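You operate a simulated robot arm through the tools that you are given. There is no shell and no other tool. Be economical: measure what you need, move in short steps, check, and stop when the job is done.

You are at the controls of a simulated two-armed robot. One attempt, no reset.

JOB
Start the generator, let it warm up, then take the choke off.
Fine: open the red flap; fuel tap open and choke on first; wait for the heat gauge's green band; shut the flap after. Where these are worked on the way, their far stop is far enough and under half their travel is too little: red flap.

Only the result counts: the job must be done as asked and must still hold three seconds after the hand-in. Knocking over, shifting, dropping, spilling or breaking anything else fails it.

ROBOT AND FRAMES
Two 6-joint arms with two-finger parallel grippers on one trunk, on a base that drives. Base frame: it is fixed to the floor where the robot stands at the start and does not move with it; the origin is under the middle of the robot, x ahead of it, y to its left, z up. Units: mm, rad, N and s.
The left shoulder is at the start at [-77, 177, 832], the right one opposite. With the tool pointing down near the work surface each hand reaches from about 200 to 740 mm from the robot's upright axis, wherever it stands, measured 20 degrees to its own side. Places, roughly: black plug [1250, -1500, 1000]; black switch [1300, -2100, 900]; blue breaker switch [600, 500, 700]; blue fader [1400, -2500, 900]; breaker switch one [700, -600, 700]; breaker switch three [900, -1100, 700]; breaker switch two [800, -800, 700]; brown plug (5x5x10 cm) [1200, -1800, 900]; brown switch [1300, -2300, 900]; green plug [1250, -1500, 1000]; green switch [1300, -2100, 900]; grey plug (5x5x10 cm) [1700, -2700, 1000]; heat gauge [400, 400, 700]; orange choke lever [600, 100, 700]; orange plug [1000, -1500, 1000]; orange switch [1200, -2000, 900]. Payload 1.57 kg a hand.
The TCP of each hand is the grasp point between the finger pads, 30 mm short of the fingertips. In the tool frame z runs along the fingers and y along their closing line. Largest opening 80 mm; finger width 17, thickness 12; the body of the gripper, 40 by 82 mm, starts 80 mm behind the TCP.
Orientation is that of the tool frame in the base frame, as [roll, pitch, yaw] about the fixed x, y, z axes, in that order (R = Rz(yaw) Ry(pitch) Rx(roll)). With the fingers straight down and closing along the base's y, the tool's x points along the base's -x, its y along +y and its z along -z.

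CONTROLS
- The arms move only by the tool step_arm. It takes "left_increments", "right_increments" or both (then of equal length, played together; a hand with none holds still); each is a list of rows, each an object (a shift or turn left out is 0, a gripper value left out holds the last) with "jaw": the opening, from 0 (shut) to 1 (fully open); "travel": the shift along the base's x, y, z in units of 400 mm (1.0 is 400 mm), a list of three; "dr": the turn, a rotation vector about the base's x, y, z in units of 180 degrees (1.0 is 180 degrees), a list of three. In form: [{"jaw": jaw, "travel": [x, y, z], "dr": [rx, ry, rz]}, ...]. A call has 1 to 12 rows; each row is the pose to reach, as a shift and turn from the pose commanded when the call began. A call with a number of a shift or a turn outside -1 to 1 is refused whole. A row lasts 0.2 s, in which the tool goes at most 50 mm and 0.15 rad; a call with a longer step from one row to the next is refused whole, and so is a gripper value outside its range. Where a pose cannot be reached the arm comes as near as it can. A force on the tool above 40 N (or 10 N above the force at the start of the call, whichever is more), or a blocked arm, ends the call early, and 0.2 s more pass. The fingers move at their own pace (about 72 mm/s each) and stop on an object; they squeeze with about 39 N. The grip force told is the motor's: it shows also when the fingers shut on nothing. Time passes only in rows, and 0.2 s behind the last, so rows that repeat a pose let the fingers close. The reply holds the time, the measured pose of the TCP, the force on the tool along the base axes, the opening and the grip force, in the units named above and with some noise, with the torque about the TCP (base axes, N m) and any sound that the robot's microphone picked up.
- Cameras (640 x 400 px; columns grow to the right, rows downward): "scene" is now at [37.5, 28.8, 1569.7]; the picture's right is [0.42, -0.91, 0.00], its down [-0.66, -0.31, -0.69] and it looks along [0.62, 0.29, -0.73] (base axes); focal length 248 px, centre (320, 200). "left" rides on the left gripper at [72, 7, -122] in its tool frame; the picture's right is [-0.09, 1.00, 0.00], its down [-0.84, -0.08, -0.54] and it looks along [-0.54, -0.05, 0.84] (tool axes); focal length 238 px, centre (320, 200). "right" rides on the right gripper at [72, -7, -122] in its tool frame; the picture's right is [0.09, 1.00, 0.00], its down [-0.84, 0.08, -0.54] and it looks along [-0.54, 0.05, 0.84] (tool axes); focal length 238 px, centre (320, 200). There is no depth. A picture from a camera that has moved, and an enlarged one, comes with that camera's place and axes in the base frame and with its lens. The place of the scene camera against the robot may be out by one fixed shift of up to 18 mm in any direction.
- capture(camera): a new picture of that camera. No time passes.
- lift_body(by): slides the trunk up (or, below 0, down) by that many mm; the arms and the scene camera ride with it, the base frame stays. It gives what a move gives, with no picture.
- steer(legs): drives the robot by 1 to 6 legs, each [ahead, left, turn to the left] in mm, mm and rad, along the robot's own axes; the way and the turn of a leg run together, so that a leg with both is an arc; at most 1500 mm and 3.142 rad a leg. The arms and the cameras ride along, it lands a little off, and it stops where it bumps. It gives what a move gives.
- head_to(pan, tilt): turns the head with the scene camera to pan (to the left, within 2.496 rad either way) and tilt (down, from -0.506 to 1.204), counted from straight ahead of the robot. It gives what a move gives.
- close_up(camera, box): a new picture of the part [left, top, right, bottom] of that camera's present view, enlarged. No time passes.
- hand_in(): hands the job in; it is judged then, once.

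Work in short steps. Places have to be worked out from the pictures, the camera data and where the tool is seen: move nearer, look again, correct. Check each grasp and each placing, and mend what went wrong. You have 120 turns and 92 pictures in all, those below and enlarged ones among them. Open the grippers and draw the arms clear of the work before you hand the job in, unless the task says otherwise; then end with one line.

The tools are called after "Request:" as name(argument=value, ...) on one line, values as JSON. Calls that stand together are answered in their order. step_arm: Moves the arms, as the interface text tells. Its arguments: {"type":"object","properties":{"left_increments":{"type":"array"},"right_increments":{"type":"array"}},"required":[]} The other tools are called the same way: lift_body (by) slides the trunk up or down; steer (legs) drives the base; head_to (pan, tilt) turns the head that bears the scene camera; capture (camera) takes a picture; close_up (camera, box) takes an enlarged picture of a part of a camera's view; hand_in () hands the job in.

At the start:

```text
t: 0.0
left_position: [374.6, 244.7, 1235.2]
left_orientation: [-3.139, 0.001, 3.141]
left_wrist_force: [-0.9, -0.9, -1.0]
left_wrist_torque: [0.0, -0.01, -0.03]
left_width: 80.0
left_grasp_force: 0.0
right_position: [410.2, -59.0, 1283.3]
right_orientation: [3.14, -0.001, -3.141]
right_wrist_force: [0.4, -0.9, 0.0]
right_wrist_torque: [-0.03, -0.02, -0.02]
right_width: 80.2
right_grasp_force: 0.0
trunk travel left (down, up): [-275.0, 53.0]
robot x, y, heading: [-1.6, 0.2, -0.003]
head pan, tilt: [0.433, 0.817]
```

scene: 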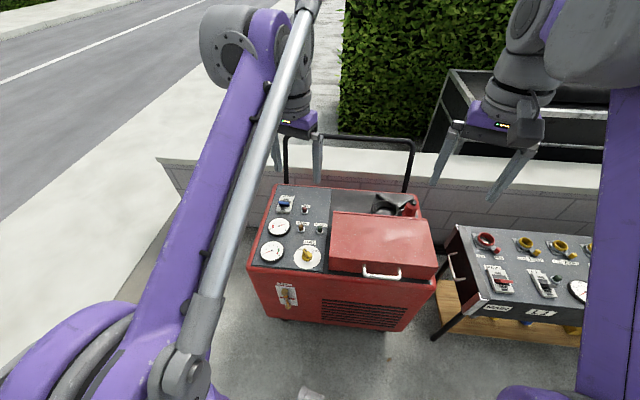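
right: 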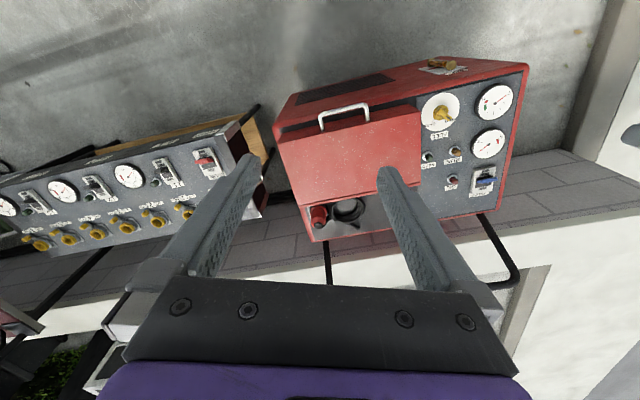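
left: 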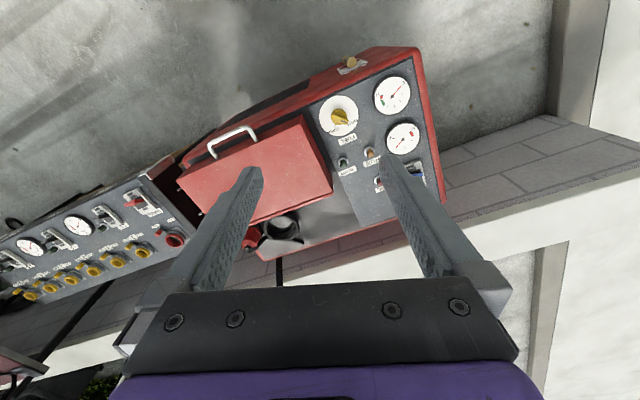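

The generator (red box, panel with gauges and knob, flap with handle) stands ahead-left. I take enlarged pictures to read labels.

Request:
close_up(camera="scene", box=[240, 175, 340, 275])

Request:
close_up(camera="scene", box=[240, 180, 450, 330])

Request:
close_up(camera="left", box=[180, 40, 460, 260])

Request:
close_up(camera="right", box=[270, 50, 530, 250])

```text
4.00 times, centred on (290, 225) of scene
camera zoom: at [37.5, 28.8, 1569.7], right [0.42, -0.91, 0.0], down [-0.66, -0.31, -0.69], along [0.62, 0.29, -0.73], focal length 990 px, centre (440, 100)
```

zoom: 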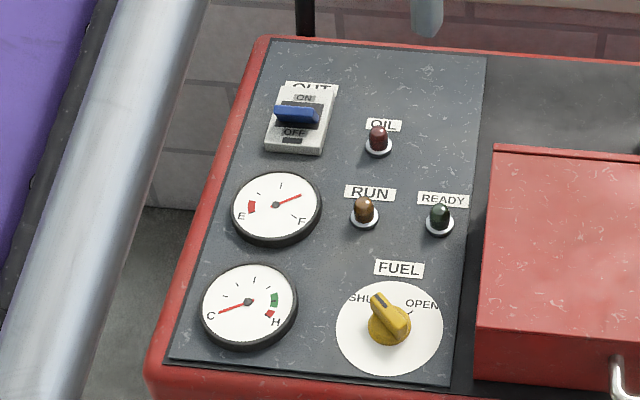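

```text
2.67 times, centred on (345, 255) of scene
camera zoom: at [37.5, 28.8, 1569.7], right [0.42, -0.91, 0.0], down [-0.66, -0.31, -0.69], along [0.62, 0.29, -0.73], focal length 660 px, centre (253, 53)
```

zoom: 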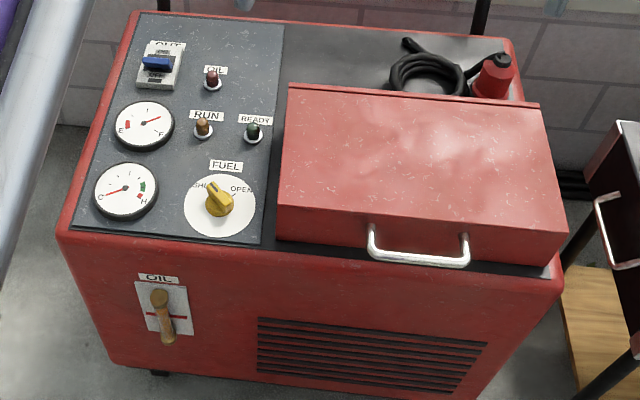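

```text
1.82 times, centred on (320, 150) of left
camera zoom: at [303.1, 252.2, 1356.9], right [0.09, 1.0, 0.0], down [0.84, -0.08, 0.54], along [0.54, -0.05, -0.84], focal length 433 px, centre (320, 291)
```

zoom: 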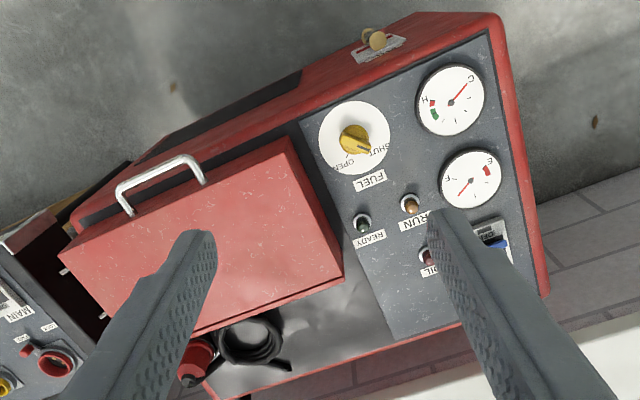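

```text
2.00 times, centred on (400, 150) of right
camera zoom: at [337.9, -65.7, 1405.5], right [-0.09, 1.0, 0.0], down [0.84, 0.08, 0.54], along [0.54, 0.05, -0.84], focal length 477 px, centre (160, 300)
```

zoom: 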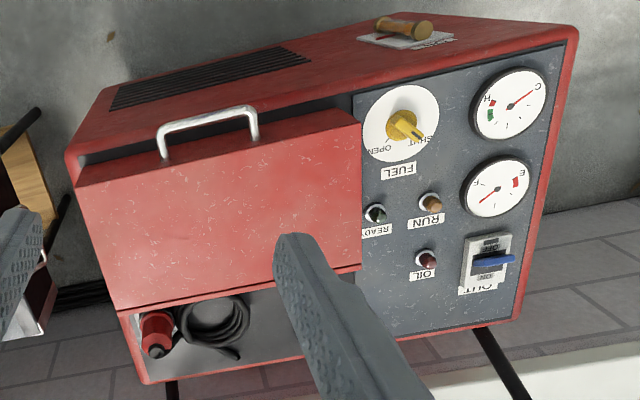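

Triangulating from both hand cameras: fuel knob at about (460, 289, 717), flap handle at about (475, 11, 764), generator yawed about 20° to the left; the choke probably sits under the flap. I bring the left hand above the fuel knob, turned 65°, and look.

Request:
step_arm(left_increments=[{"travel": [0.018, 0.011, -0.104], "dr": [0, 0, 0.04]}, {"travel": [0.036, 0.022, -0.208], "dr": [0, 0, 0.08]}, {"travel": [0.054, 0.033, -0.312], "dr": [0, 0, 0.12]}, {"travel": [0.072, 0.044, -0.416], "dr": [0, 0, 0.16]}, {"travel": [0.09, 0.055, -0.52], "dr": [0, 0, 0.2]}, {"travel": [0.108, 0.066, -0.624], "dr": [0, 0, 0.24]}, {"travel": [0.126, 0.077, -0.728], "dr": [0, 0, 0.28]}, {"travel": [0.144, 0.088, -0.83], "dr": [0, 0, 0.32]}, {"travel": [0.162, 0.1, -0.93], "dr": [0, 0, 0.361]}])

Request:
capture(camera="left")

Request:
capture(camera="scene")

```text
t: 2.0
left_position: [440.6, 283.8, 862.7]
left_orientation: [-3.141, 0.0, -2.005]
left_wrist_force: [0.0, 0.0, 0.6]
left_wrist_torque: [-0.01, -0.01, 0.03]
left_width: 80.0
left_grasp_force: 0.1
right_position: [409.4, -58.7, 1283.6]
right_orientation: [-3.141, 0.001, 3.141]
right_wrist_force: [0.4, 0.4, -0.6]
right_wrist_torque: [0.03, 0.03, 0.01]
right_width: 80.0
right_grasp_force: 0.0
trunk travel left (down, up): [-275.0, 53.0]
robot x, y, heading: [-1.2, -0.7, -0.0]
head pan, tilt: [0.433, 0.817]
```

```text
84 pictures are left
camera left: at [405.4, 221.5, 984.1], right [-0.86, 0.5, 0.0], down [0.42, 0.73, 0.54], along [0.27, 0.47, -0.84], focal length 238 px, centre (320, 200)
```

left: 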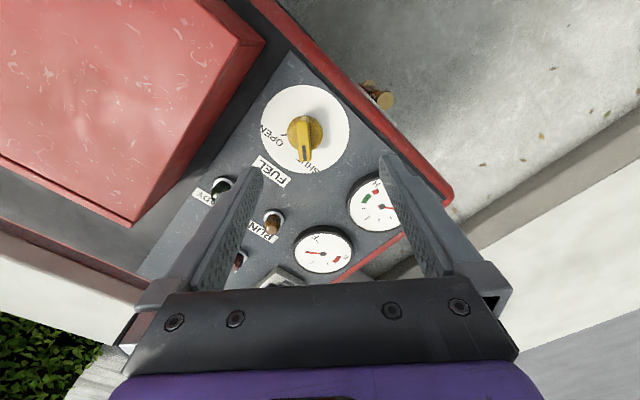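

```text
83 pictures are left
camera scene: at [38.5, 29.3, 1569.7], right [0.42, -0.91, 0.0], down [-0.66, -0.31, -0.68], along [0.62, 0.29, -0.73], focal length 248 px, centre (320, 200)
```

scene: 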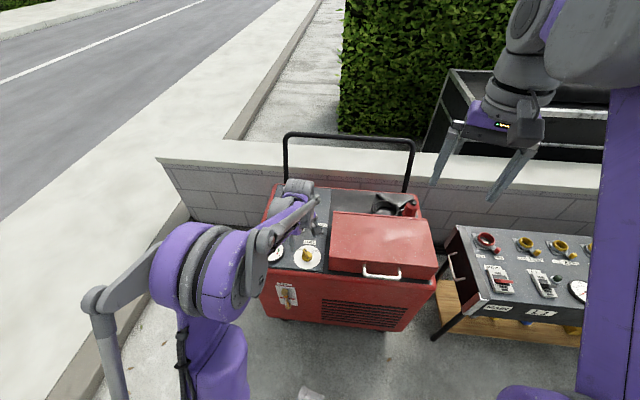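

Knob centre judged at (461, 286), its bar at about 62° which matches the gripper's turn; panel at z about 710. I lower to z 770 and look again.

Request:
step_arm(left_increments=[{"travel": [0.025, 0.003, -0.08]}, {"travel": [0.051, 0.006, -0.16]}, {"travel": [0.051, 0.006, -0.23]}])

Request:
capture(camera="left")

Request:
close_up(camera="scene", box=[240, 200, 340, 280])

```text
t: 2.8
left_position: [461.5, 287.3, 771.0]
left_orientation: [3.141, 0.001, -2.007]
left_wrist_force: [-0.7, 0.2, -0.5]
left_wrist_torque: [0.03, 0.0, 0.04]
left_width: 80.0
left_grasp_force: 0.1
right_position: [408.2, -59.1, 1283.4]
right_orientation: [-3.142, 0.0, 3.141]
right_wrist_force: [0.6, 0.3, -0.2]
right_wrist_torque: [0.02, -0.03, 0.03]
right_width: 80.3
right_grasp_force: 0.0
trunk travel left (down, up): [-275.0, 53.0]
robot x, y, heading: [0.5, 1.3, -0.001]
head pan, tilt: [0.433, 0.817]
```

```text
82 pictures are left
camera left: at [424.9, 224.8, 892.7], right [-0.86, 0.5, 0.0], down [0.42, 0.73, 0.54], along [0.27, 0.47, -0.84], focal length 238 px, centre (320, 200)
```

left: 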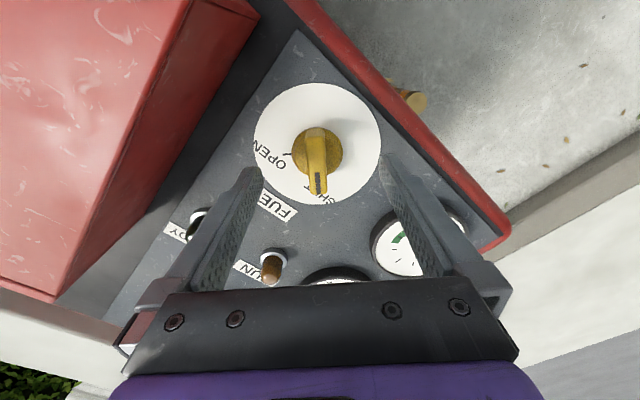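

```text
5.00 times, centred on (290, 240) of scene
camera zoom: at [37.8, 29.0, 1569.7], right [0.42, -0.91, 0.0], down [-0.66, -0.31, -0.68], along [0.62, 0.29, -0.73], focal length 1238 px, centre (470, 0)
```

zoom: 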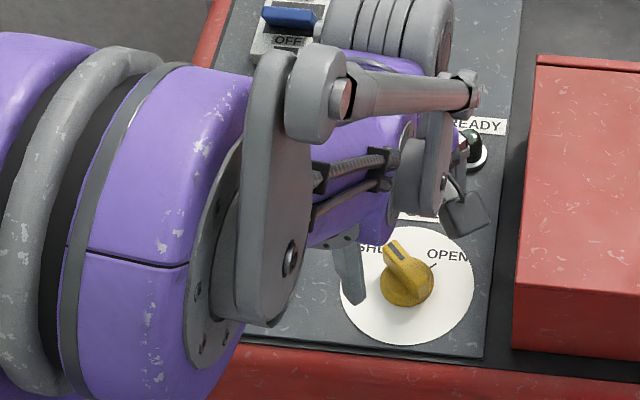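

Disc comes out at z≈713, knob axis at (459, 281). I lower so the tips are near 719 and close on the knob.

Request:
step_arm(left_increments=[{"travel": [-0.006, -0.015, -0.02], "jaw": 1}, {"travel": [-0.006, -0.015, -0.054], "jaw": 1}, {"travel": [-0.006, -0.015, -0.054], "jaw": 0.6}, {"travel": [-0.006, -0.015, -0.054], "jaw": 0.3}, {"travel": [-0.006, -0.015, -0.054], "jaw": 0}, {"travel": [-0.006, -0.015, -0.054], "jaw": 0}])

Request:
close_up(camera="left", box=[220, 70, 420, 220])

Request:
close_up(camera="scene", box=[280, 230, 340, 280])

```text
t: 4.2
left_position: [460.3, 279.2, 750.8]
left_orientation: [-3.141, 0.0, -2.008]
left_wrist_force: [12.3, -3.4, 3.1]
left_wrist_torque: [-0.13, 0.05, -0.43]
left_width: 13.9
left_grasp_force: 30.3
right_position: [410.3, -59.5, 1283.1]
right_orientation: [-3.141, 0.0, 3.141]
right_wrist_force: [-0.2, 0.0, 0.5]
right_wrist_torque: [0.0, 0.01, -0.02]
right_width: 80.1
right_grasp_force: 0.0
trunk travel left (down, up): [-275.0, 53.0]
robot x, y, heading: [-0.6, -4.4, -0.001]
head pan, tilt: [0.433, 0.817]
```

```text
2.67 times, centred on (320, 145) of left
camera zoom: at [423.9, 218.1, 872.2], right [-0.86, 0.51, 0.0], down [0.42, 0.72, 0.54], along [0.28, 0.47, -0.84], focal length 636 px, centre (320, 347)
```

zoom: 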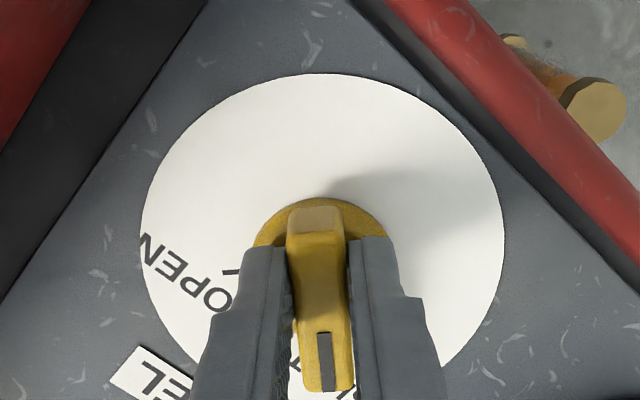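

```text
8.00 times, centred on (310, 255) of scene
camera zoom: at [39.0, 28.3, 1569.8], right [0.42, -0.91, 0.0], down [-0.66, -0.3, -0.68], along [0.62, 0.29, -0.73], focal length 1980 px, centre (400, -240)
```

zoom: 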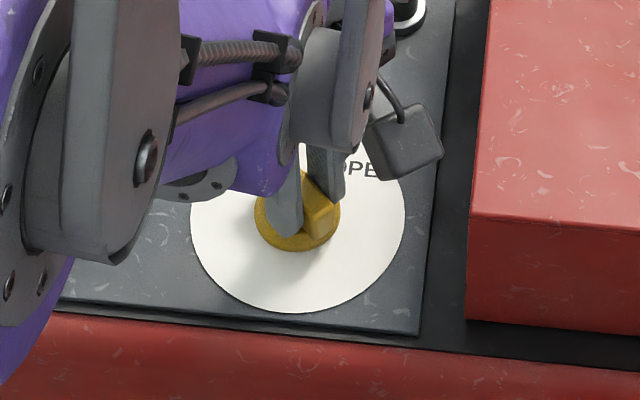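

Gripped with 13.9 mm width. I turn it clockwise 90° toward OPEN.

Request:
step_arm(left_increments=[{"dr": [0, 0, -0.045]}, {"dr": [0, 0, -0.09]}, {"dr": [0, 0, -0.135]}, {"dr": [0, 0, -0.18]}, {"dr": [0, 0, -0.225]}, {"dr": [0, 0, -0.27]}, {"dr": [0, 0, -0.315]}, {"dr": [0, 0, -0.36]}, {"dr": [0, 0, -0.405]}, {"dr": [0, 0, -0.45]}, {"dr": [0, 0, -0.495]}, {"dr": [0, 0, -0.515]}])

Request:
capture(camera="left")

```text
t: 6.0
left_position: [455.8, 287.3, 750.5]
left_orientation: [3.133, -0.001, -3.126]
left_wrist_force: [-2.6, 10.0, 6.7]
left_wrist_torque: [-0.24, -0.35, 0.04]
left_width: 13.8
left_grasp_force: 30.3
right_position: [408.9, -57.5, 1282.8]
right_orientation: [-3.141, 0.001, 3.142]
right_wrist_force: [-1.0, -0.3, 0.3]
right_wrist_torque: [0.01, 0.02, -0.01]
right_width: 80.1
right_grasp_force: 0.0
trunk travel left (down, up): [-275.0, 53.0]
robot x, y, heading: [-2.5, -0.8, -0.003]
head pan, tilt: [0.433, 0.817]
stopped in row 9 (left hand): the force on the tool passed its limit at 42 N (the readings are from after the stop); the commanded pose is now the measured one
```

```text
78 pictures are left
camera left: at [384.4, 291.6, 871.9], right [0.08, 1.0, 0.01], down [0.84, -0.07, 0.54], along [0.54, -0.03, -0.84], focal length 238 px, centre (320, 200)
```

left: 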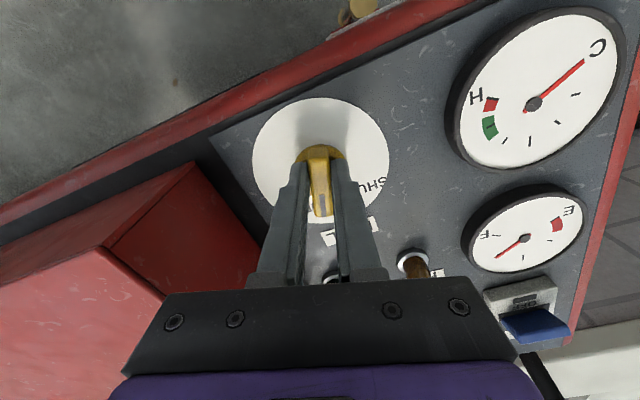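

Turned 64° before side load stopped it; the hand has relaxed onto the axis. I turn on the remaining ~26°.

Request:
step_arm(left_increments=[{"dr": [0, 0, -0.04], "jaw": 0}, {"dr": [0, 0, -0.08]}, {"dr": [0, 0, -0.12]}, {"dr": [0, 0, -0.15]}, {"dr": [0, 0, -0.17]}])

Request:
capture(camera="left")

```text
t: 7.1
left_position: [457.0, 290.2, 750.3]
left_orientation: [3.127, -0.004, 2.692]
left_wrist_force: [0.0, 10.0, 2.4]
left_wrist_torque: [-0.52, -0.52, 0.07]
left_width: 14.0
left_grasp_force: 30.3
right_position: [409.1, -56.7, 1283.8]
right_orientation: [3.141, 0.0, -3.138]
right_wrist_force: [-0.2, -0.1, -0.3]
right_wrist_torque: [0.0, 0.0, 0.01]
right_width: 79.7
right_grasp_force: 0.1
trunk travel left (down, up): [-275.0, 53.0]
robot x, y, heading: [-1.6, 0.4, 0.002]
head pan, tilt: [0.433, 0.817]
stopped in row 5 (left hand): the force on the tool passed its limit at 41 N (the readings are from after the stop); the commanded pose is now the measured one
```

```text
77 pictures are left
camera left: at [394.7, 325.9, 872.0], right [0.52, 0.86, 0.01], down [0.72, -0.44, 0.54], along [0.47, -0.27, -0.84], focal length 238 px, centre (320, 200)
```

left: 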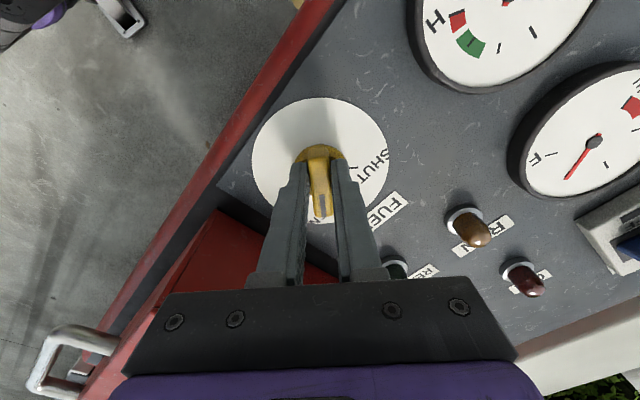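

Turned 91° in all. I let go, rise and check the pointer.

Request:
step_arm(left_increments=[{"jaw": 0.5}, {"jaw": 1}, {"travel": [0, 0, 0.06]}, {"travel": [0, 0, 0.18]}, {"travel": [0, 0, 0.3]}])

Request:
capture(camera="left")

```text
t: 8.3
left_position: [457.5, 288.1, 871.0]
left_orientation: [3.13, -0.003, 2.691]
left_wrist_force: [0.7, -0.2, -0.6]
left_wrist_torque: [0.01, 0.02, -0.04]
left_width: 80.1
left_grasp_force: 0.0
right_position: [408.4, -58.2, 1283.5]
right_orientation: [-3.141, 0.001, -3.14]
right_wrist_force: [0.6, 0.4, -1.0]
right_wrist_torque: [-0.02, 0.01, 0.0]
right_width: 79.9
right_grasp_force: 0.1
trunk travel left (down, up): [-275.0, 53.0]
robot x, y, heading: [-1.8, -0.5, -0.002]
head pan, tilt: [0.433, 0.817]
```

```text
76 pictures are left
camera left: at [395.0, 325.3, 992.8], right [0.52, 0.86, 0.01], down [0.72, -0.44, 0.54], along [0.47, -0.27, -0.84], focal length 238 px, centre (320, 200)
```

left: 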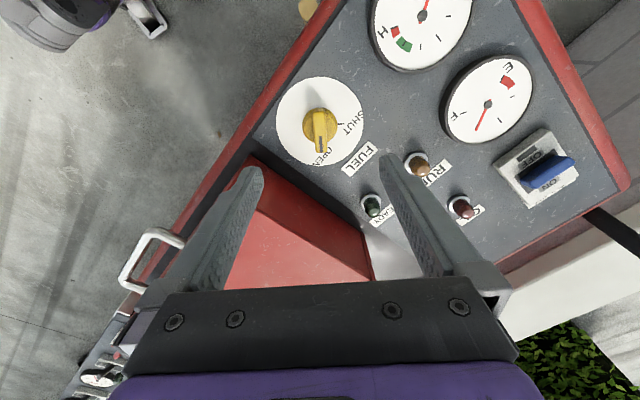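

The pointer now stands at OPEN. Next the flap: I move the left hand up and aside, and bring the right hand in front of the handle, yawed -70°, to look at it closely.

Request:
step_arm(left_increments=[{"travel": [-0.03, 0.02, 0.04]}, {"travel": [-0.06, 0.05, 0.08]}, {"travel": [-0.09, 0.07, 0.12]}, {"travel": [-0.12, 0.1, 0.16]}, {"travel": [-0.15, 0.12, 0.2]}, {"travel": [-0.15, 0.12, 0.2]}, {"travel": [-0.15, 0.12, 0.2]}, {"travel": [-0.15, 0.12, 0.2]}, {"travel": [-0.15, 0.12, 0.2]}], right_increments=[{"travel": [-0.01, 0.01, -0.1], "dr": [0, 0, -0.043]}, {"travel": [-0.02, 0.02, -0.2], "dr": [0, 0, -0.086]}, {"travel": [-0.03, 0.03, -0.3], "dr": [0, 0, -0.13]}, {"travel": [-0.04, 0.04, -0.4], "dr": [0, 0, -0.173]}, {"travel": [-0.05, 0.05, -0.5], "dr": [0, 0, -0.216]}, {"travel": [-0.06, 0.06, -0.6], "dr": [0, 0, -0.26]}, {"travel": [-0.07, 0.07, -0.7], "dr": [0, 0, -0.303]}, {"travel": [-0.08, 0.08, -0.8], "dr": [0, 0, -0.346]}, {"travel": [-0.09, 0.1, -0.9], "dr": [0, 0, -0.389]}])

Request:
capture(camera="right")

Request:
capture(camera="scene")

```text
t: 10.3
left_position: [396.1, 336.1, 951.6]
left_orientation: [3.129, -0.003, 2.691]
left_wrist_force: [0.5, -0.1, 0.2]
left_wrist_torque: [-0.04, 0.0, -0.02]
left_width: 80.1
left_grasp_force: 0.0
right_position: [374.1, -16.5, 922.1]
right_orientation: [-3.141, 0.0, 1.918]
right_wrist_force: [-0.6, -0.7, 0.8]
right_wrist_torque: [-0.01, 0.02, -0.03]
right_width: 79.7
right_grasp_force: 0.0
trunk travel left (down, up): [-275.0, 53.0]
robot x, y, heading: [-1.2, -0.5, -0.003]
head pan, tilt: [0.433, 0.817]
```

```text
75 pictures are left
camera right: at [343.9, 48.9, 1044.9], right [0.9, 0.43, 0.0], down [0.36, -0.76, 0.54], along [0.23, -0.49, -0.84], focal length 238 px, centre (320, 200)
```

right: 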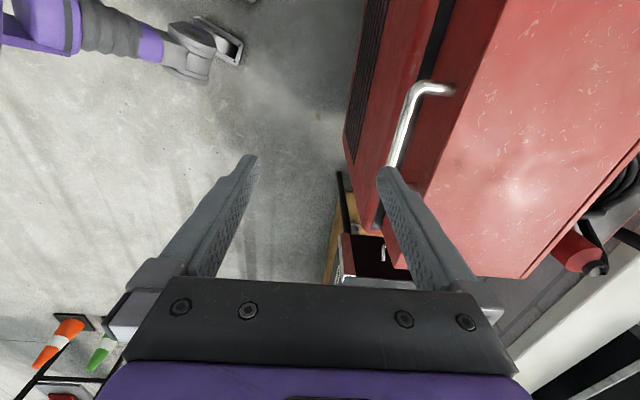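

```text
74 pictures are left
camera scene: at [38.1, 29.9, 1569.7], right [0.42, -0.91, 0.0], down [-0.66, -0.31, -0.68], along [0.62, 0.29, -0.73], focal length 248 px, centre (320, 200)
```

scene: 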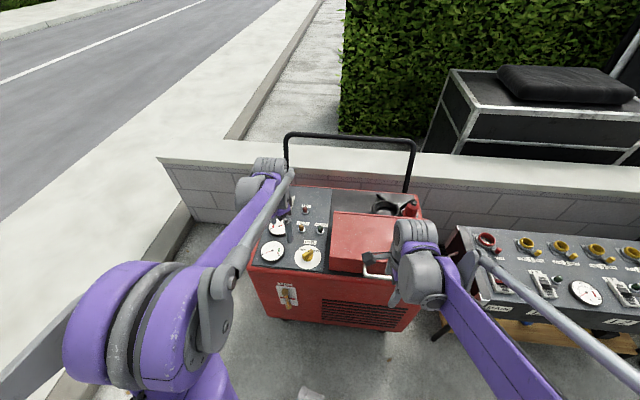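

Handle bar spans from about (455, 64) to (502, -66), z≈764, standing 34 mm off the lid face. I tilt the right gripper 60° forward and take it to a pre-grasp 80 mm short.

Request:
step_arm(right_increments=[{"travel": [0.007, -0.003, -0.035], "dr": [0.014, -0.039, 0]}, {"travel": [0.016, -0.006, -0.07], "dr": [0.028, -0.078, 0]}, {"travel": [0.025, -0.008, -0.105], "dr": [0.043, -0.117, 0]}, {"travel": [0.033, -0.011, -0.14], "dr": [0.057, -0.156, 0]}, {"travel": [0.042, -0.014, -0.175], "dr": [0.071, -0.196, 0]}, {"travel": [0.05, -0.017, -0.21], "dr": [0.085, -0.235, 0]}, {"travel": [0.058, -0.02, -0.245], "dr": [0.1, -0.274, 0]}, {"travel": [0.067, -0.023, -0.277], "dr": [0.114, -0.313, 0]}])

Request:
capture(camera="right")

Request:
capture(camera="scene")

```text
t: 12.1
left_position: [396.7, 335.3, 950.9]
left_orientation: [3.129, -0.003, 2.69]
left_wrist_force: [-0.4, 0.2, 0.0]
left_wrist_torque: [0.01, -0.03, 0.02]
left_width: 80.0
left_grasp_force: 0.1
right_position: [419.8, -21.5, 844.3]
right_orientation: [2.097, 0.001, 1.92]
right_wrist_force: [-0.5, 0.1, 0.4]
right_wrist_torque: [0.0, -0.02, 0.0]
right_width: 80.3
right_grasp_force: 0.0
right hand out of reach, approached as far as the arm can: row 8
trunk travel left (down, up): [-275.0, 53.0]
robot x, y, heading: [0.8, 3.8, 0.005]
head pan, tilt: [0.433, 0.817]
```

```text
73 pictures are left
camera right: at [294.3, 8.1, 901.2], right [0.44, 0.26, 0.86], down [-0.12, -0.93, 0.34], along [0.89, -0.25, -0.38], focal length 238 px, centre (320, 200)
```

right: 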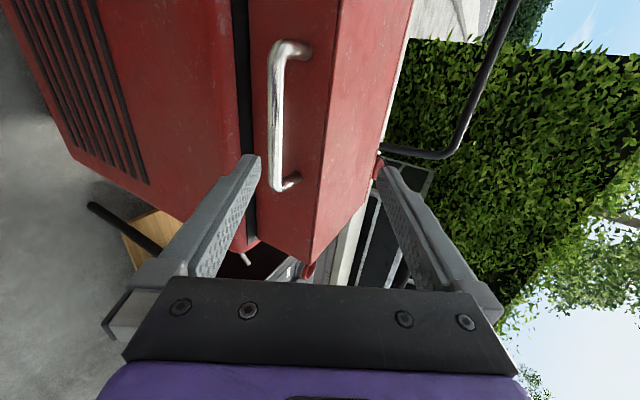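

```text
72 pictures are left
camera scene: at [37.4, 29.5, 1569.7], right [0.42, -0.91, 0.0], down [-0.66, -0.31, -0.69], along [0.62, 0.29, -0.73], focal length 248 px, centre (320, 200)
```

scene: 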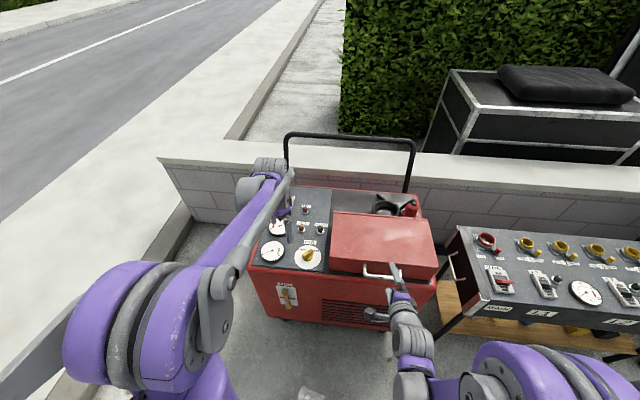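

The bar's middle is at (480, 5, 760). The arm couldn't get that near the body; nearer the handle should be easier, so I move forward along the tool axis and check.

Request:
step_arm(right_increments=[{"travel": [0.04, 0.018, -0.02]}, {"travel": [0.08, 0.036, -0.05]}, {"travel": [0.105, 0.045, -0.072]}])

Request:
capture(camera="right")

```text
t: 12.9
left_position: [394.4, 335.6, 951.5]
left_orientation: [3.128, 0.0, 2.691]
left_wrist_force: [0.5, -0.5, 0.6]
left_wrist_torque: [0.0, 0.01, -0.03]
left_width: 79.8
left_grasp_force: 0.0
right_position: [458.6, -3.4, 816.5]
right_orientation: [2.097, 0.001, 1.919]
right_wrist_force: [-19.5, -6.9, -1.2]
right_wrist_torque: [-0.36, 0.99, -0.2]
right_width: 80.0
right_grasp_force: 0.1
trunk travel left (down, up): [-275.0, 53.0]
robot x, y, heading: [-1.3, 2.7, 0.0]
head pan, tilt: [0.433, 0.817]
```

```text
71 pictures are left
camera right: at [332.0, 26.1, 871.5], right [0.44, 0.26, 0.86], down [-0.12, -0.93, 0.34], along [0.89, -0.25, -0.38], focal length 238 px, centre (320, 200)
```

right: 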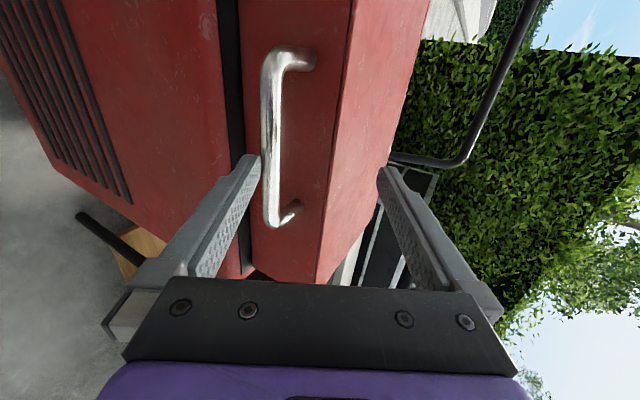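

The lower finger touches the bar from above; I back off along the tool axis, then drive the robot 70 mm back to gain folding room.

Request:
step_arm(right_increments=[{"travel": [-0.061, -0.022, 0.038]}])

Request:
steer(legs=[[-70, 0, 0]])

```text
t: 13.3
left_position: [395.7, 335.3, 951.0]
left_orientation: [3.128, -0.003, 2.69]
left_wrist_force: [0.8, 0.0, 0.1]
left_wrist_torque: [0.04, -0.03, 0.0]
left_width: 80.1
left_grasp_force: 0.0
right_position: [438.3, -10.9, 833.2]
right_orientation: [2.095, 0.003, 1.921]
right_wrist_force: [0.4, -0.3, -0.1]
right_wrist_torque: [0.01, -0.03, 0.0]
right_width: 80.1
right_grasp_force: 0.1
trunk travel left (down, up): [-275.0, 53.0]
robot x, y, heading: [-2.3, 0.3, 0.002]
head pan, tilt: [0.433, 0.817]
```

```text
t: 14.3
left_position: [327.4, 336.4, 951.8]
left_orientation: [3.129, -0.001, 2.691]
left_wrist_force: [0.4, 0.1, 0.0]
left_wrist_torque: [-0.02, -0.05, 0.03]
left_width: 79.9
left_grasp_force: 0.0
right_position: [368.1, -10.7, 832.7]
right_orientation: [2.098, 0.002, 1.92]
right_wrist_force: [-1.2, 0.4, 0.1]
right_wrist_torque: [0.02, -0.01, 0.02]
right_width: 79.9
right_grasp_force: 0.0
trunk travel left (down, up): [-275.0, 53.0]
robot x, y, heading: [-68.9, -3.0, 0.004]
head pan, tilt: [0.433, 0.817]
```

Now to the pre-grasp (419, -17, 797), 75 mm short of the bar.

Request:
step_arm(right_increments=[{"travel": [0.06, -0.008, -0.05]}, {"travel": [0.128, -0.016, -0.088]}, {"travel": [0.128, -0.016, -0.088]}])

Request:
capture(camera="right")

```text
t: 15.1
left_position: [327.8, 336.0, 949.6]
left_orientation: [3.13, -0.002, 2.691]
left_wrist_force: [0.9, 0.0, -0.4]
left_wrist_torque: [0.03, -0.02, -0.01]
left_width: 80.0
left_grasp_force: 0.1
right_position: [420.4, -18.2, 796.3]
right_orientation: [2.098, 0.003, 1.923]
right_wrist_force: [-0.2, -0.1, 1.1]
right_wrist_torque: [0.01, 0.0, 0.0]
right_width: 79.8
right_grasp_force: 0.0
trunk travel left (down, up): [-275.0, 53.0]
robot x, y, heading: [-70.1, -0.8, 0.003]
head pan, tilt: [0.433, 0.817]
```

```text
70 pictures are left
camera right: at [294.2, 11.6, 852.5], right [0.44, 0.26, 0.86], down [-0.12, -0.93, 0.34], along [0.89, -0.25, -0.38], focal length 238 px, centre (320, 200)
```

right: 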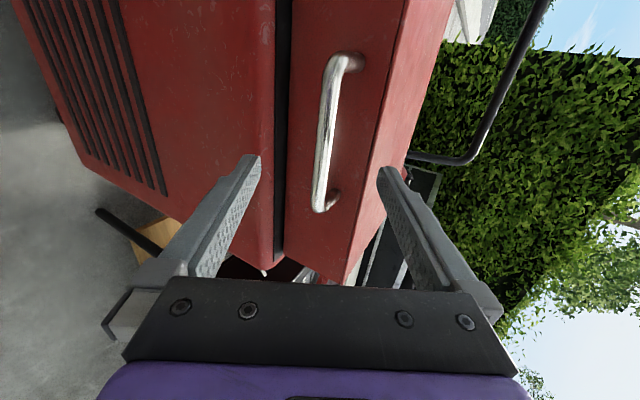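

The bar lies between the fingers. I narrow the jaw to half, go forward 58 mm and close.

Request:
step_arm(right_increments=[{"jaw": 0.5}, {"jaw": 0.5, "travel": [0.04, 0.014, -0.025]}, {"travel": [0.08, 0.029, -0.049]}, {"travel": [0.118, 0.043, -0.073]}, {"travel": [0.118, 0.043, -0.073]}, {"travel": [0.118, 0.043, -0.073], "jaw": 0}, {"travel": [0.118, 0.043, -0.073], "jaw": 0}, {"travel": [0.118, 0.043, -0.073], "jaw": 0}])

Request:
capture(camera="right")

```text
t: 16.9
left_position: [327.5, 336.8, 950.5]
left_orientation: [3.13, -0.001, 2.691]
left_wrist_force: [0.7, -0.4, -0.6]
left_wrist_torque: [-0.01, -0.04, -0.02]
left_width: 80.1
left_grasp_force: 0.0
right_position: [468.6, -1.1, 769.8]
right_orientation: [2.094, 0.003, 1.92]
right_wrist_force: [13.2, 4.2, 18.7]
right_wrist_torque: [0.41, 0.08, 0.06]
right_width: 13.8
right_grasp_force: 29.7
trunk travel left (down, up): [-275.0, 53.0]
robot x, y, heading: [-67.7, 1.3, 0.003]
head pan, tilt: [0.433, 0.817]
```

```text
69 pictures are left
camera right: at [342.4, 29.7, 825.2], right [0.44, 0.26, 0.86], down [-0.12, -0.93, 0.34], along [0.89, -0.25, -0.38], focal length 238 px, centre (320, 200)
```

right: 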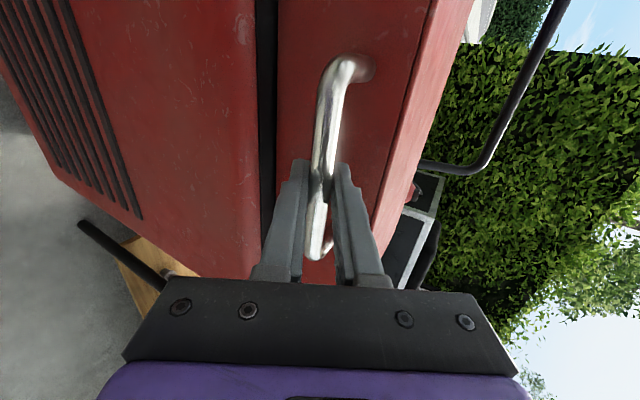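

The handle is gripped (13.8 mm). I lift along the arc about the back hinge, first 0.4 rad.

Request:
step_arm(right_increments=[{"travel": [0.0078, 0.0028, 0.0665], "dr": [-0.0108, 0.0299, 0]}, {"travel": [0.0216, 0.0078, 0.132], "dr": [-0.0216, 0.0598, 0]}, {"travel": [0.0416, 0.015, 0.196], "dr": [-0.0325, 0.0898, 0]}, {"travel": [0.0677, 0.0245, 0.257], "dr": [-0.0433, 0.1197, 0]}])

Request:
capture(camera="scene")

```text
t: 17.6
left_position: [325.8, 335.3, 951.0]
left_orientation: [3.129, -0.003, 2.691]
left_wrist_force: [0.8, 0.0, -0.4]
left_wrist_torque: [0.02, 0.02, 0.02]
left_width: 80.0
left_grasp_force: 0.2
right_position: [469.7, 1.2, 820.3]
right_orientation: [2.317, -0.001, 1.921]
right_wrist_force: [-25.4, -7.2, -0.9]
right_wrist_torque: [0.4, 0.22, -0.11]
right_width: 13.9
right_grasp_force: 30.3
trunk travel left (down, up): [-275.0, 53.0]
robot x, y, heading: [-69.5, 1.1, 0.005]
head pan, tilt: [0.433, 0.817]
stopped in row 3 (right hand): the force on the tool passed its limit at 48 N (the readings are from after the stop); the commanded pose is now the measured one
```

```text
68 pictures are left
camera scene: at [-33.8, 28.7, 1569.7], right [0.42, -0.91, 0.0], down [-0.66, -0.31, -0.69], along [0.62, 0.29, -0.73], focal length 248 px, centre (320, 200)
```

scene: 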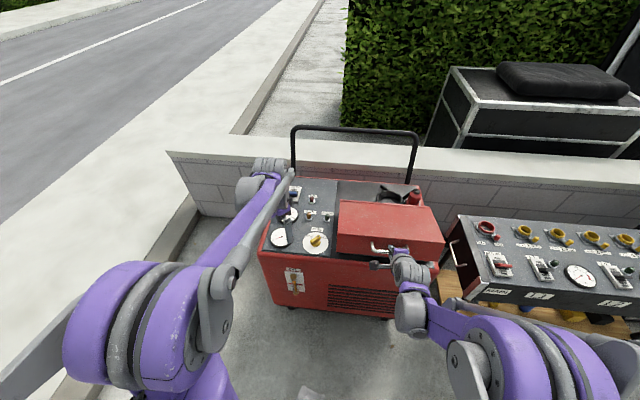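

The lid is rising; the load shows the hinge is higher than assumed (z≈782). I continue with a corrected arc.

Request:
step_arm(right_increments=[{"travel": [0.0024, 0.0009, 0.066], "dr": [-0.0108, 0.0299, 0]}, {"travel": [0.021, 0.0077, 0.13], "dr": [-0.0216, 0.0598, 0]}, {"travel": [0.0447, 0.0162, 0.192], "dr": [-0.0325, 0.0898, 0]}, {"travel": [0.075, 0.027, 0.2515], "dr": [-0.0433, 0.1197, 0]}])

```text
t: 18.6
left_position: [323.6, 334.1, 952.6]
left_orientation: [3.126, 0.001, 2.692]
left_wrist_force: [-0.8, 0.6, 0.0]
left_wrist_torque: [-0.01, -0.01, -0.03]
left_width: 80.1
left_grasp_force: 0.1
right_position: [500.6, 10.9, 923.1]
right_orientation: [2.71, -0.001, 1.919]
right_wrist_force: [-25.8, -13.1, 14.7]
right_wrist_torque: [0.29, 0.15, -0.46]
right_width: 13.9
right_grasp_force: 30.4
trunk travel left (down, up): [-275.0, 53.0]
robot x, y, heading: [-72.5, 3.3, 0.003]
head pan, tilt: [0.433, 0.817]
```

Fitted hinge about 300 mm in, z≈785. I continue 0.6 rad more on the refitted arc.

Request:
step_arm(right_increments=[{"travel": [0.031, 0.0112, 0.0658], "dr": [-0.0108, 0.0299, 0]}, {"travel": [0.0726, 0.0263, 0.1275], "dr": [-0.0216, 0.0598, 0]}, {"travel": [0.12, 0.0434, 0.1845], "dr": [-0.0325, 0.0898, 0]}, {"travel": [0.172, 0.0622, 0.2363], "dr": [-0.0433, 0.1197, 0]}, {"travel": [0.229, 0.0828, 0.2823], "dr": [-0.0541, 0.1496, 0]}, {"travel": [0.2895, 0.1047, 0.322], "dr": [-0.065, 0.1795, 0]}])

Request:
capture(camera="scene")

```text
t: 19.9
left_position: [325.6, 335.2, 950.7]
left_orientation: [3.13, -0.002, 2.692]
left_wrist_force: [-0.5, -0.3, 0.0]
left_wrist_torque: [0.02, -0.02, 0.0]
left_width: 80.1
left_grasp_force: 0.0
right_position: [517.8, 26.9, 1000.7]
right_orientation: [-2.971, -0.004, 1.921]
right_wrist_force: [-0.6, 0.3, -0.7]
right_wrist_torque: [-0.02, -0.03, -0.01]
right_width: 0.0
right_grasp_force: 21.3
right hand out of reach, approached as far as the arm can: row 4, 5, 6
trunk travel left (down, up): [-275.0, 53.0]
robot x, y, heading: [-68.0, -4.1, 0.004]
head pan, tilt: [0.433, 0.817]
```

```text
67 pictures are left
camera scene: at [-34.7, 29.5, 1570.0], right [0.42, -0.91, 0.0], down [-0.66, -0.31, -0.69], along [0.62, 0.29, -0.73], focal length 248 px, centre (320, 200)
```

scene: 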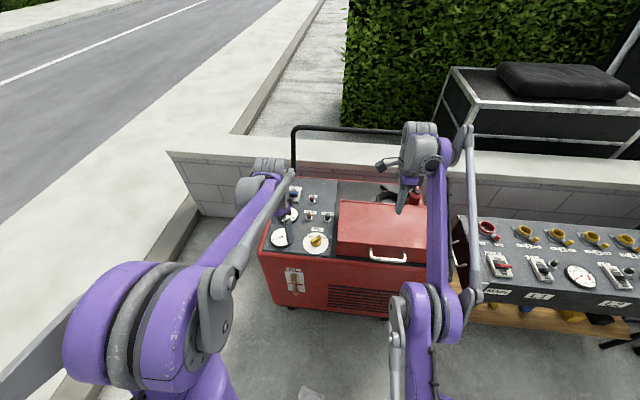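

The hand ran out of reach while pointing down and slipped off; the lid fell shut, nothing else moved. New plan: raise the trunk, re-grip, and lift keeping the tool pointing forward (much more reach), then finish with the left hand pushing the underside. First trunk up and back to pre-grasp.

Request:
lift_body(by=50)

Request:
step_arm(right_increments=[{"jaw": 0.5, "travel": [-0.06, -0.03, 0], "dr": [0.0146, -0.0404, 0]}, {"travel": [-0.12, -0.06, 0], "dr": [0.0292, -0.0808, 0]}, {"travel": [-0.18, -0.09, -0.02], "dr": [0.0438, -0.1212, 0]}, {"travel": [-0.245, -0.112, -0.12], "dr": [0.0584, -0.1616, 0]}, {"travel": [-0.245, -0.112, -0.22], "dr": [0.073, -0.202, 0]}, {"travel": [-0.245, -0.112, -0.32], "dr": [0.0876, -0.2424, 0]}, {"travel": [-0.245, -0.112, -0.42], "dr": [0.1022, -0.2828, 0]}, {"travel": [-0.245, -0.112, -0.52], "dr": [0.1169, -0.3232, 0]}, {"travel": [-0.245, -0.112, -0.63], "dr": [0.1315, -0.3635, 0]}])

Request:
capture(camera="right")

```text
t: 20.9
left_position: [327.7, 335.5, 1000.7]
left_orientation: [3.129, -0.002, 2.691]
left_wrist_force: [-0.8, 0.4, 0.0]
left_wrist_torque: [-0.01, -0.02, 0.01]
left_width: 79.8
left_grasp_force: 0.1
right_position: [523.1, 25.4, 1047.3]
right_orientation: [-2.973, -0.002, 1.92]
right_wrist_force: [-0.4, -0.5, -0.1]
right_wrist_torque: [0.01, -0.03, 0.0]
right_width: 0.0
right_grasp_force: 21.0
trunk travel left (down, up): [-325.0, 3.0]
robot x, y, heading: [-68.8, 2.5, 0.003]
head pan, tilt: [0.433, 0.817]
```

```text
t: 22.9
left_position: [326.3, 336.1, 1000.7]
left_orientation: [3.13, -0.004, 2.692]
left_wrist_force: [0.7, 0.3, -0.3]
left_wrist_torque: [0.05, 0.01, -0.02]
left_width: 80.1
left_grasp_force: 0.0
right_position: [683.2, 28.7, 1209.8]
right_orientation: [2.1, -0.001, 1.922]
right_wrist_force: [-0.2, -0.2, -0.8]
right_wrist_torque: [0.0, 0.0, -0.02]
right_width: 39.9
right_grasp_force: 0.2
right hand out of reach, approached as far as the arm can: row 1, 2, 3, 4, 5, 6, 7, 8, 9
trunk travel left (down, up): [-325.0, 3.0]
robot x, y, heading: [-68.9, -2.9, 0.003]
head pan, tilt: [0.433, 0.817]
```

```text
66 pictures are left
camera right: at [557.0, 58.2, 1265.9], right [0.44, 0.26, 0.86], down [-0.12, -0.93, 0.34], along [0.89, -0.25, -0.38], focal length 238 px, centre (320, 200)
```

right: 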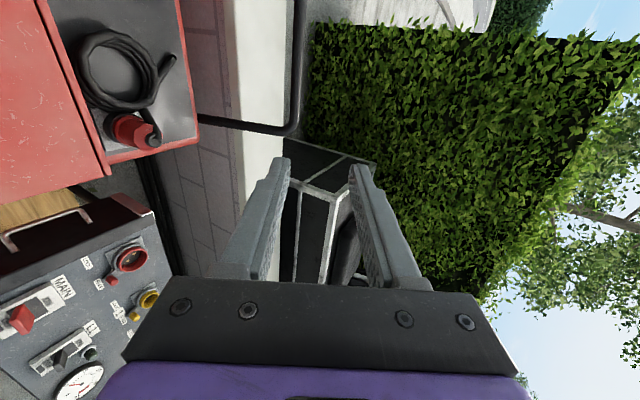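

The arm drifted into an odd posture, high and far; nothing was touched. I look at it before moving on.

Request:
capture(camera="scene")

Request:
step_arm(right_increments=[{"travel": [-0.06, -0.01, 0.0]}, {"travel": [-0.12, -0.02, 0.0]}])

```text
65 pictures are left
camera scene: at [-34.5, 28.0, 1622.7], right [0.42, -0.91, 0.0], down [-0.66, -0.31, -0.69], along [0.62, 0.29, -0.73], focal length 248 px, centre (320, 200)
```

scene: 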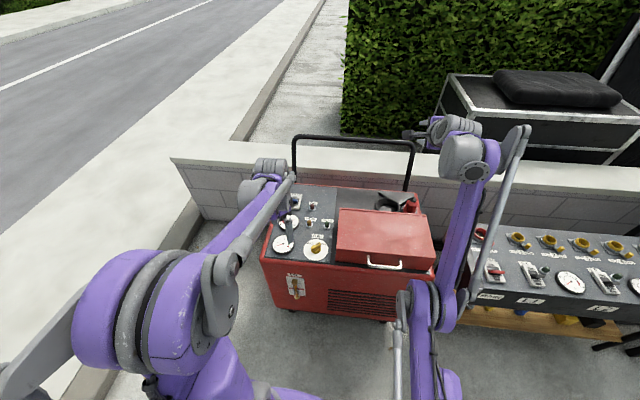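

```text
t: 23.5
left_position: [325.7, 335.1, 1001.2]
left_orientation: [3.131, -0.002, 2.691]
left_wrist_force: [0.4, -0.6, 0.3]
left_wrist_torque: [-0.01, 0.01, 0.02]
left_width: 80.2
left_grasp_force: 0.0
right_position: [682.4, 36.8, 1210.7]
right_orientation: [2.098, 0.0, 1.921]
right_wrist_force: [-0.6, -0.2, 0.6]
right_wrist_torque: [0.04, 0.01, 0.01]
right_width: 40.3
right_grasp_force: 0.0
right hand out of reach, approached as far as the arm can: row 1, 2
trunk travel left (down, up): [-325.0, 3.0]
robot x, y, heading: [-70.5, 1.5, 0.001]
head pan, tilt: [0.433, 0.817]
```

Moving straight back is blocked (a joint at its limit, likely the wrist). I try turning the tool down again while moving back.

Request:
step_arm(right_increments=[{"travel": [-0.03, -0.02, 0.0], "dr": [-0.0146, 0.0404, 0]}, {"travel": [-0.06, -0.04, 0], "dr": [-0.0292, 0.0808, 0]}, {"travel": [-0.09, -0.06, 0], "dr": [-0.0438, 0.1212, 0]}, {"travel": [-0.12, -0.08, 0], "dr": [-0.0584, 0.1616, 0]}])

```text
t: 24.5
left_position: [327.1, 335.7, 1001.2]
left_orientation: [3.131, -0.001, 2.693]
left_wrist_force: [-0.1, 0.5, -0.7]
left_wrist_torque: [0.01, -0.01, -0.01]
left_width: 79.8
left_grasp_force: 0.0
right_position: [633.2, 6.9, 1209.0]
right_orientation: [2.638, -0.002, 1.923]
right_wrist_force: [0.5, -0.3, 0.0]
right_wrist_torque: [0.0, 0.01, -0.01]
right_width: 40.3
right_grasp_force: 0.1
trunk travel left (down, up): [-325.0, 3.0]
robot x, y, heading: [-68.8, -4.2, 0.003]
head pan, tilt: [0.433, 0.817]
```

That freed it. I retreat with the tool 61° down to about (420, -18, 850).

Request:
step_arm(right_increments=[{"travel": [-0.08, -0.007, -0.08]}, {"travel": [-0.16, -0.014, -0.16]}, {"travel": [-0.24, -0.021, -0.24]}, {"travel": [-0.32, -0.028, -0.32]}, {"travel": [-0.4, -0.035, -0.4]}, {"travel": [-0.48, -0.042, -0.49]}, {"travel": [-0.52, -0.05, -0.6]}, {"travel": [-0.532, -0.056, -0.71]}, {"travel": [-0.532, -0.062, -0.82]}, {"travel": [-0.532, -0.062, -0.9]}])

```text
t: 26.7
left_position: [326.7, 336.6, 1000.6]
left_orientation: [3.129, 0.0, 2.691]
left_wrist_force: [0.8, 1.0, -0.4]
left_wrist_torque: [0.01, 0.0, 0.02]
left_width: 79.9
left_grasp_force: 0.0
right_position: [599.1, 21.6, 1128.1]
right_orientation: [2.636, 0.0, 1.921]
right_wrist_force: [0.6, 0.4, -0.4]
right_wrist_torque: [-0.02, 0.0, 0.01]
right_width: 40.1
right_grasp_force: 0.1
right hand out of reach, approached as far as the arm can: row 2, 3, 4, 5, 6, 7, 8, 9, 10
trunk travel left (down, up): [-325.0, 3.0]
robot x, y, heading: [-70.2, 0.1, -0.003]
head pan, tilt: [0.433, 0.817]
```

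Still limited; I turn the head to see the right arm's posture.

Request:
head_to(pan=-0.25, tilt=0.75)

Request:
capture(camera="scene")

Request:
capture(camera="left")

```text
t: 27.7
left_position: [325.7, 335.4, 1001.2]
left_orientation: [3.129, -0.003, 2.69]
left_wrist_force: [-0.5, -0.5, 0.1]
left_wrist_torque: [0.01, 0.04, -0.02]
left_width: 80.2
left_grasp_force: 0.1
right_position: [599.3, 22.3, 1128.2]
right_orientation: [2.637, 0.0, 1.922]
right_wrist_force: [0.6, -0.5, 0.1]
right_wrist_torque: [0.03, 0.02, -0.02]
right_width: 40.2
right_grasp_force: 0.0
trunk travel left (down, up): [-325.0, 3.0]
robot x, y, heading: [-68.0, 1.6, 0.002]
head pan, tilt: [-0.25, 0.75]
```

```text
64 pictures are left
camera scene: at [-26.9, -24.8, 1628.0], right [-0.24, -0.97, 0.0], down [-0.66, 0.17, -0.73], along [0.71, -0.18, -0.68], focal length 248 px, centre (320, 200)
```

scene: 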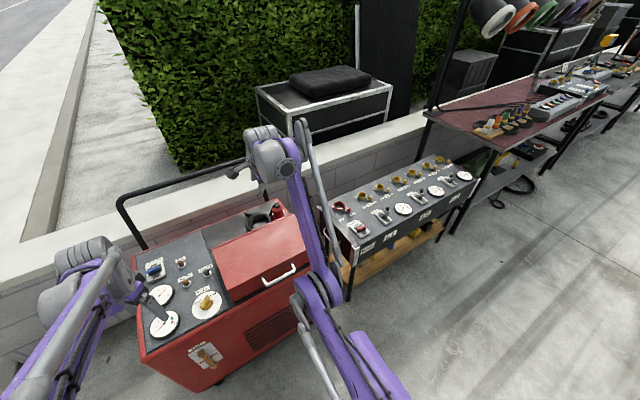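

```text
63 pictures are left
camera left: at [265.4, 371.9, 1122.5], right [0.52, 0.86, 0.01], down [0.72, -0.44, 0.54], along [0.47, -0.27, -0.84], focal length 238 px, centre (320, 200)
```

left: 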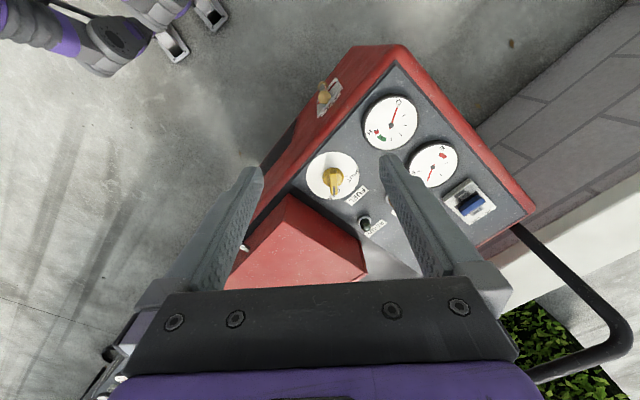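

The arm is straight at full stretch (wrist ≈800 mm from the shoulder), so inward moves are singular. I command outward past reach and then inward to let the elbow fold the right way.

Request:
step_arm(right_increments=[{"travel": [0.09, 0.024, 0.056]}, {"travel": [0.18, 0.048, 0.112]}, {"travel": [0.09, 0.024, 0.056]}, {"travel": [0, 0, 0]}, {"travel": [-0.09, -0.024, -0.056]}, {"travel": [-0.18, -0.048, -0.112]}])

```text
t: 29.1
left_position: [325.4, 335.6, 1000.2]
left_orientation: [3.129, -0.002, 2.69]
left_wrist_force: [0.0, -0.6, -0.1]
left_wrist_torque: [0.0, -0.01, 0.03]
left_width: 80.3
left_grasp_force: 0.0
right_position: [600.4, 16.8, 1128.9]
right_orientation: [2.638, -0.002, 1.922]
right_wrist_force: [0.3, -0.4, 0.7]
right_wrist_torque: [0.0, 0.0, -0.01]
right_width: 40.0
right_grasp_force: 0.0
right hand out of reach, approached as far as the arm can: row 2, 4, 5, 6
trunk travel left (down, up): [-325.0, 3.0]
robot x, y, heading: [-66.1, 0.6, 0.002]
head pan, tilt: [-0.25, 0.75]
```

It could still extend ~45–90 mm, so the elbow has folded the wrong way to its limit. I overshoot outward farther, then come in.

Request:
step_arm(right_increments=[{"travel": [0.09, 0.024, 0.056]}, {"travel": [0.18, 0.048, 0.112]}, {"travel": [0.27, 0.072, 0.168]}, {"travel": [0.36, 0.096, 0.224]}, {"travel": [0.45, 0.12, 0.28]}, {"travel": [0.54, 0.144, 0.336]}])

Request:
step_arm(right_increments=[{"travel": [-0.09, -0.024, -0.056]}, {"travel": [-0.18, -0.048, -0.112]}, {"travel": [-0.27, -0.072, -0.168]}, {"travel": [-0.36, -0.096, -0.224]}])

```text
t: 30.5
left_position: [327.0, 335.3, 1000.5]
left_orientation: [3.13, -0.004, 2.691]
left_wrist_force: [0.3, -0.7, 0.3]
left_wrist_torque: [0.02, 0.01, -0.04]
left_width: 80.1
left_grasp_force: 0.0
right_position: [660.1, 31.4, 1175.5]
right_orientation: [2.635, 0.0, 1.922]
right_wrist_force: [0.3, 0.0, 0.8]
right_wrist_torque: [-0.01, 0.01, -0.01]
right_width: 40.0
right_grasp_force: 0.0
right hand out of reach, approached as far as the arm can: row 2, 3, 4, 5, 6
trunk travel left (down, up): [-325.0, 3.0]
robot x, y, heading: [-68.9, -1.9, 0.002]
head pan, tilt: [-0.25, 0.75]
```

```text
t: 31.5
left_position: [324.4, 336.4, 1001.1]
left_orientation: [3.129, -0.002, 2.691]
left_wrist_force: [0.7, -0.6, -0.1]
left_wrist_torque: [0.0, 0.02, 0.02]
left_width: 80.1
left_grasp_force: 0.0
right_position: [600.8, 15.5, 1128.1]
right_orientation: [2.636, 0.001, 1.922]
right_wrist_force: [0.0, 0.7, -0.1]
right_wrist_torque: [0.03, -0.01, -0.01]
right_width: 39.9
right_grasp_force: 0.0
right hand out of reach, approached as far as the arm can: row 2, 3, 4
trunk travel left (down, up): [-325.0, 3.0]
robot x, y, heading: [-67.2, 1.0, 0.006]
head pan, tilt: [-0.25, 0.75]
```

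Not flipped. From the straight posture a downward tangential move should bend the elbow the right way: I extend, sweep down 120 mm, then come inward.

Request:
step_arm(right_increments=[{"travel": [0.09, 0.024, 0.056]}, {"travel": [0.15, 0.04, 0.11]}, {"travel": [0.2, 0.052, 0.03]}, {"travel": [0.25, 0.064, -0.055]}, {"travel": [0.29, 0.074, -0.135]}, {"travel": [0.21, 0.05, -0.18]}, {"travel": [0.12, 0.03, -0.23]}, {"travel": [0.03, 0.01, -0.25]}])

Request:
capture(camera="scene")

```text
t: 33.3
left_position: [325.9, 336.1, 1001.2]
left_orientation: [3.129, -0.003, 2.691]
left_wrist_force: [0.4, 0.4, -0.3]
left_wrist_torque: [0.0, -0.02, -0.01]
left_width: 80.0
left_grasp_force: 0.1
right_position: [666.1, 30.0, 1071.6]
right_orientation: [2.636, 0.0, 1.922]
right_wrist_force: [0.1, 1.0, 0.3]
right_wrist_torque: [0.0, -0.01, 0.03]
right_width: 39.9
right_grasp_force: 0.1
right hand out of reach, approached as far as the arm can: row 4, 5, 7, 8
trunk travel left (down, up): [-325.0, 3.0]
robot x, y, heading: [-70.9, 5.6, 0.001]
head pan, tilt: [-0.25, 0.75]
```

```text
62 pictures are left
camera scene: at [-27.3, -25.0, 1628.0], right [-0.24, -0.97, 0.0], down [-0.66, 0.17, -0.73], along [0.71, -0.18, -0.68], focal length 248 px, centre (320, 200)
```

scene: 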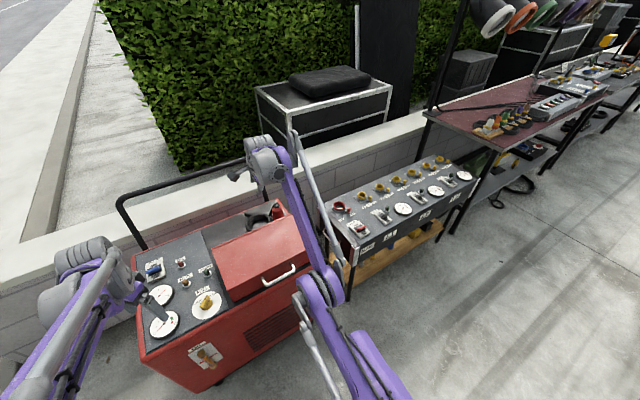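

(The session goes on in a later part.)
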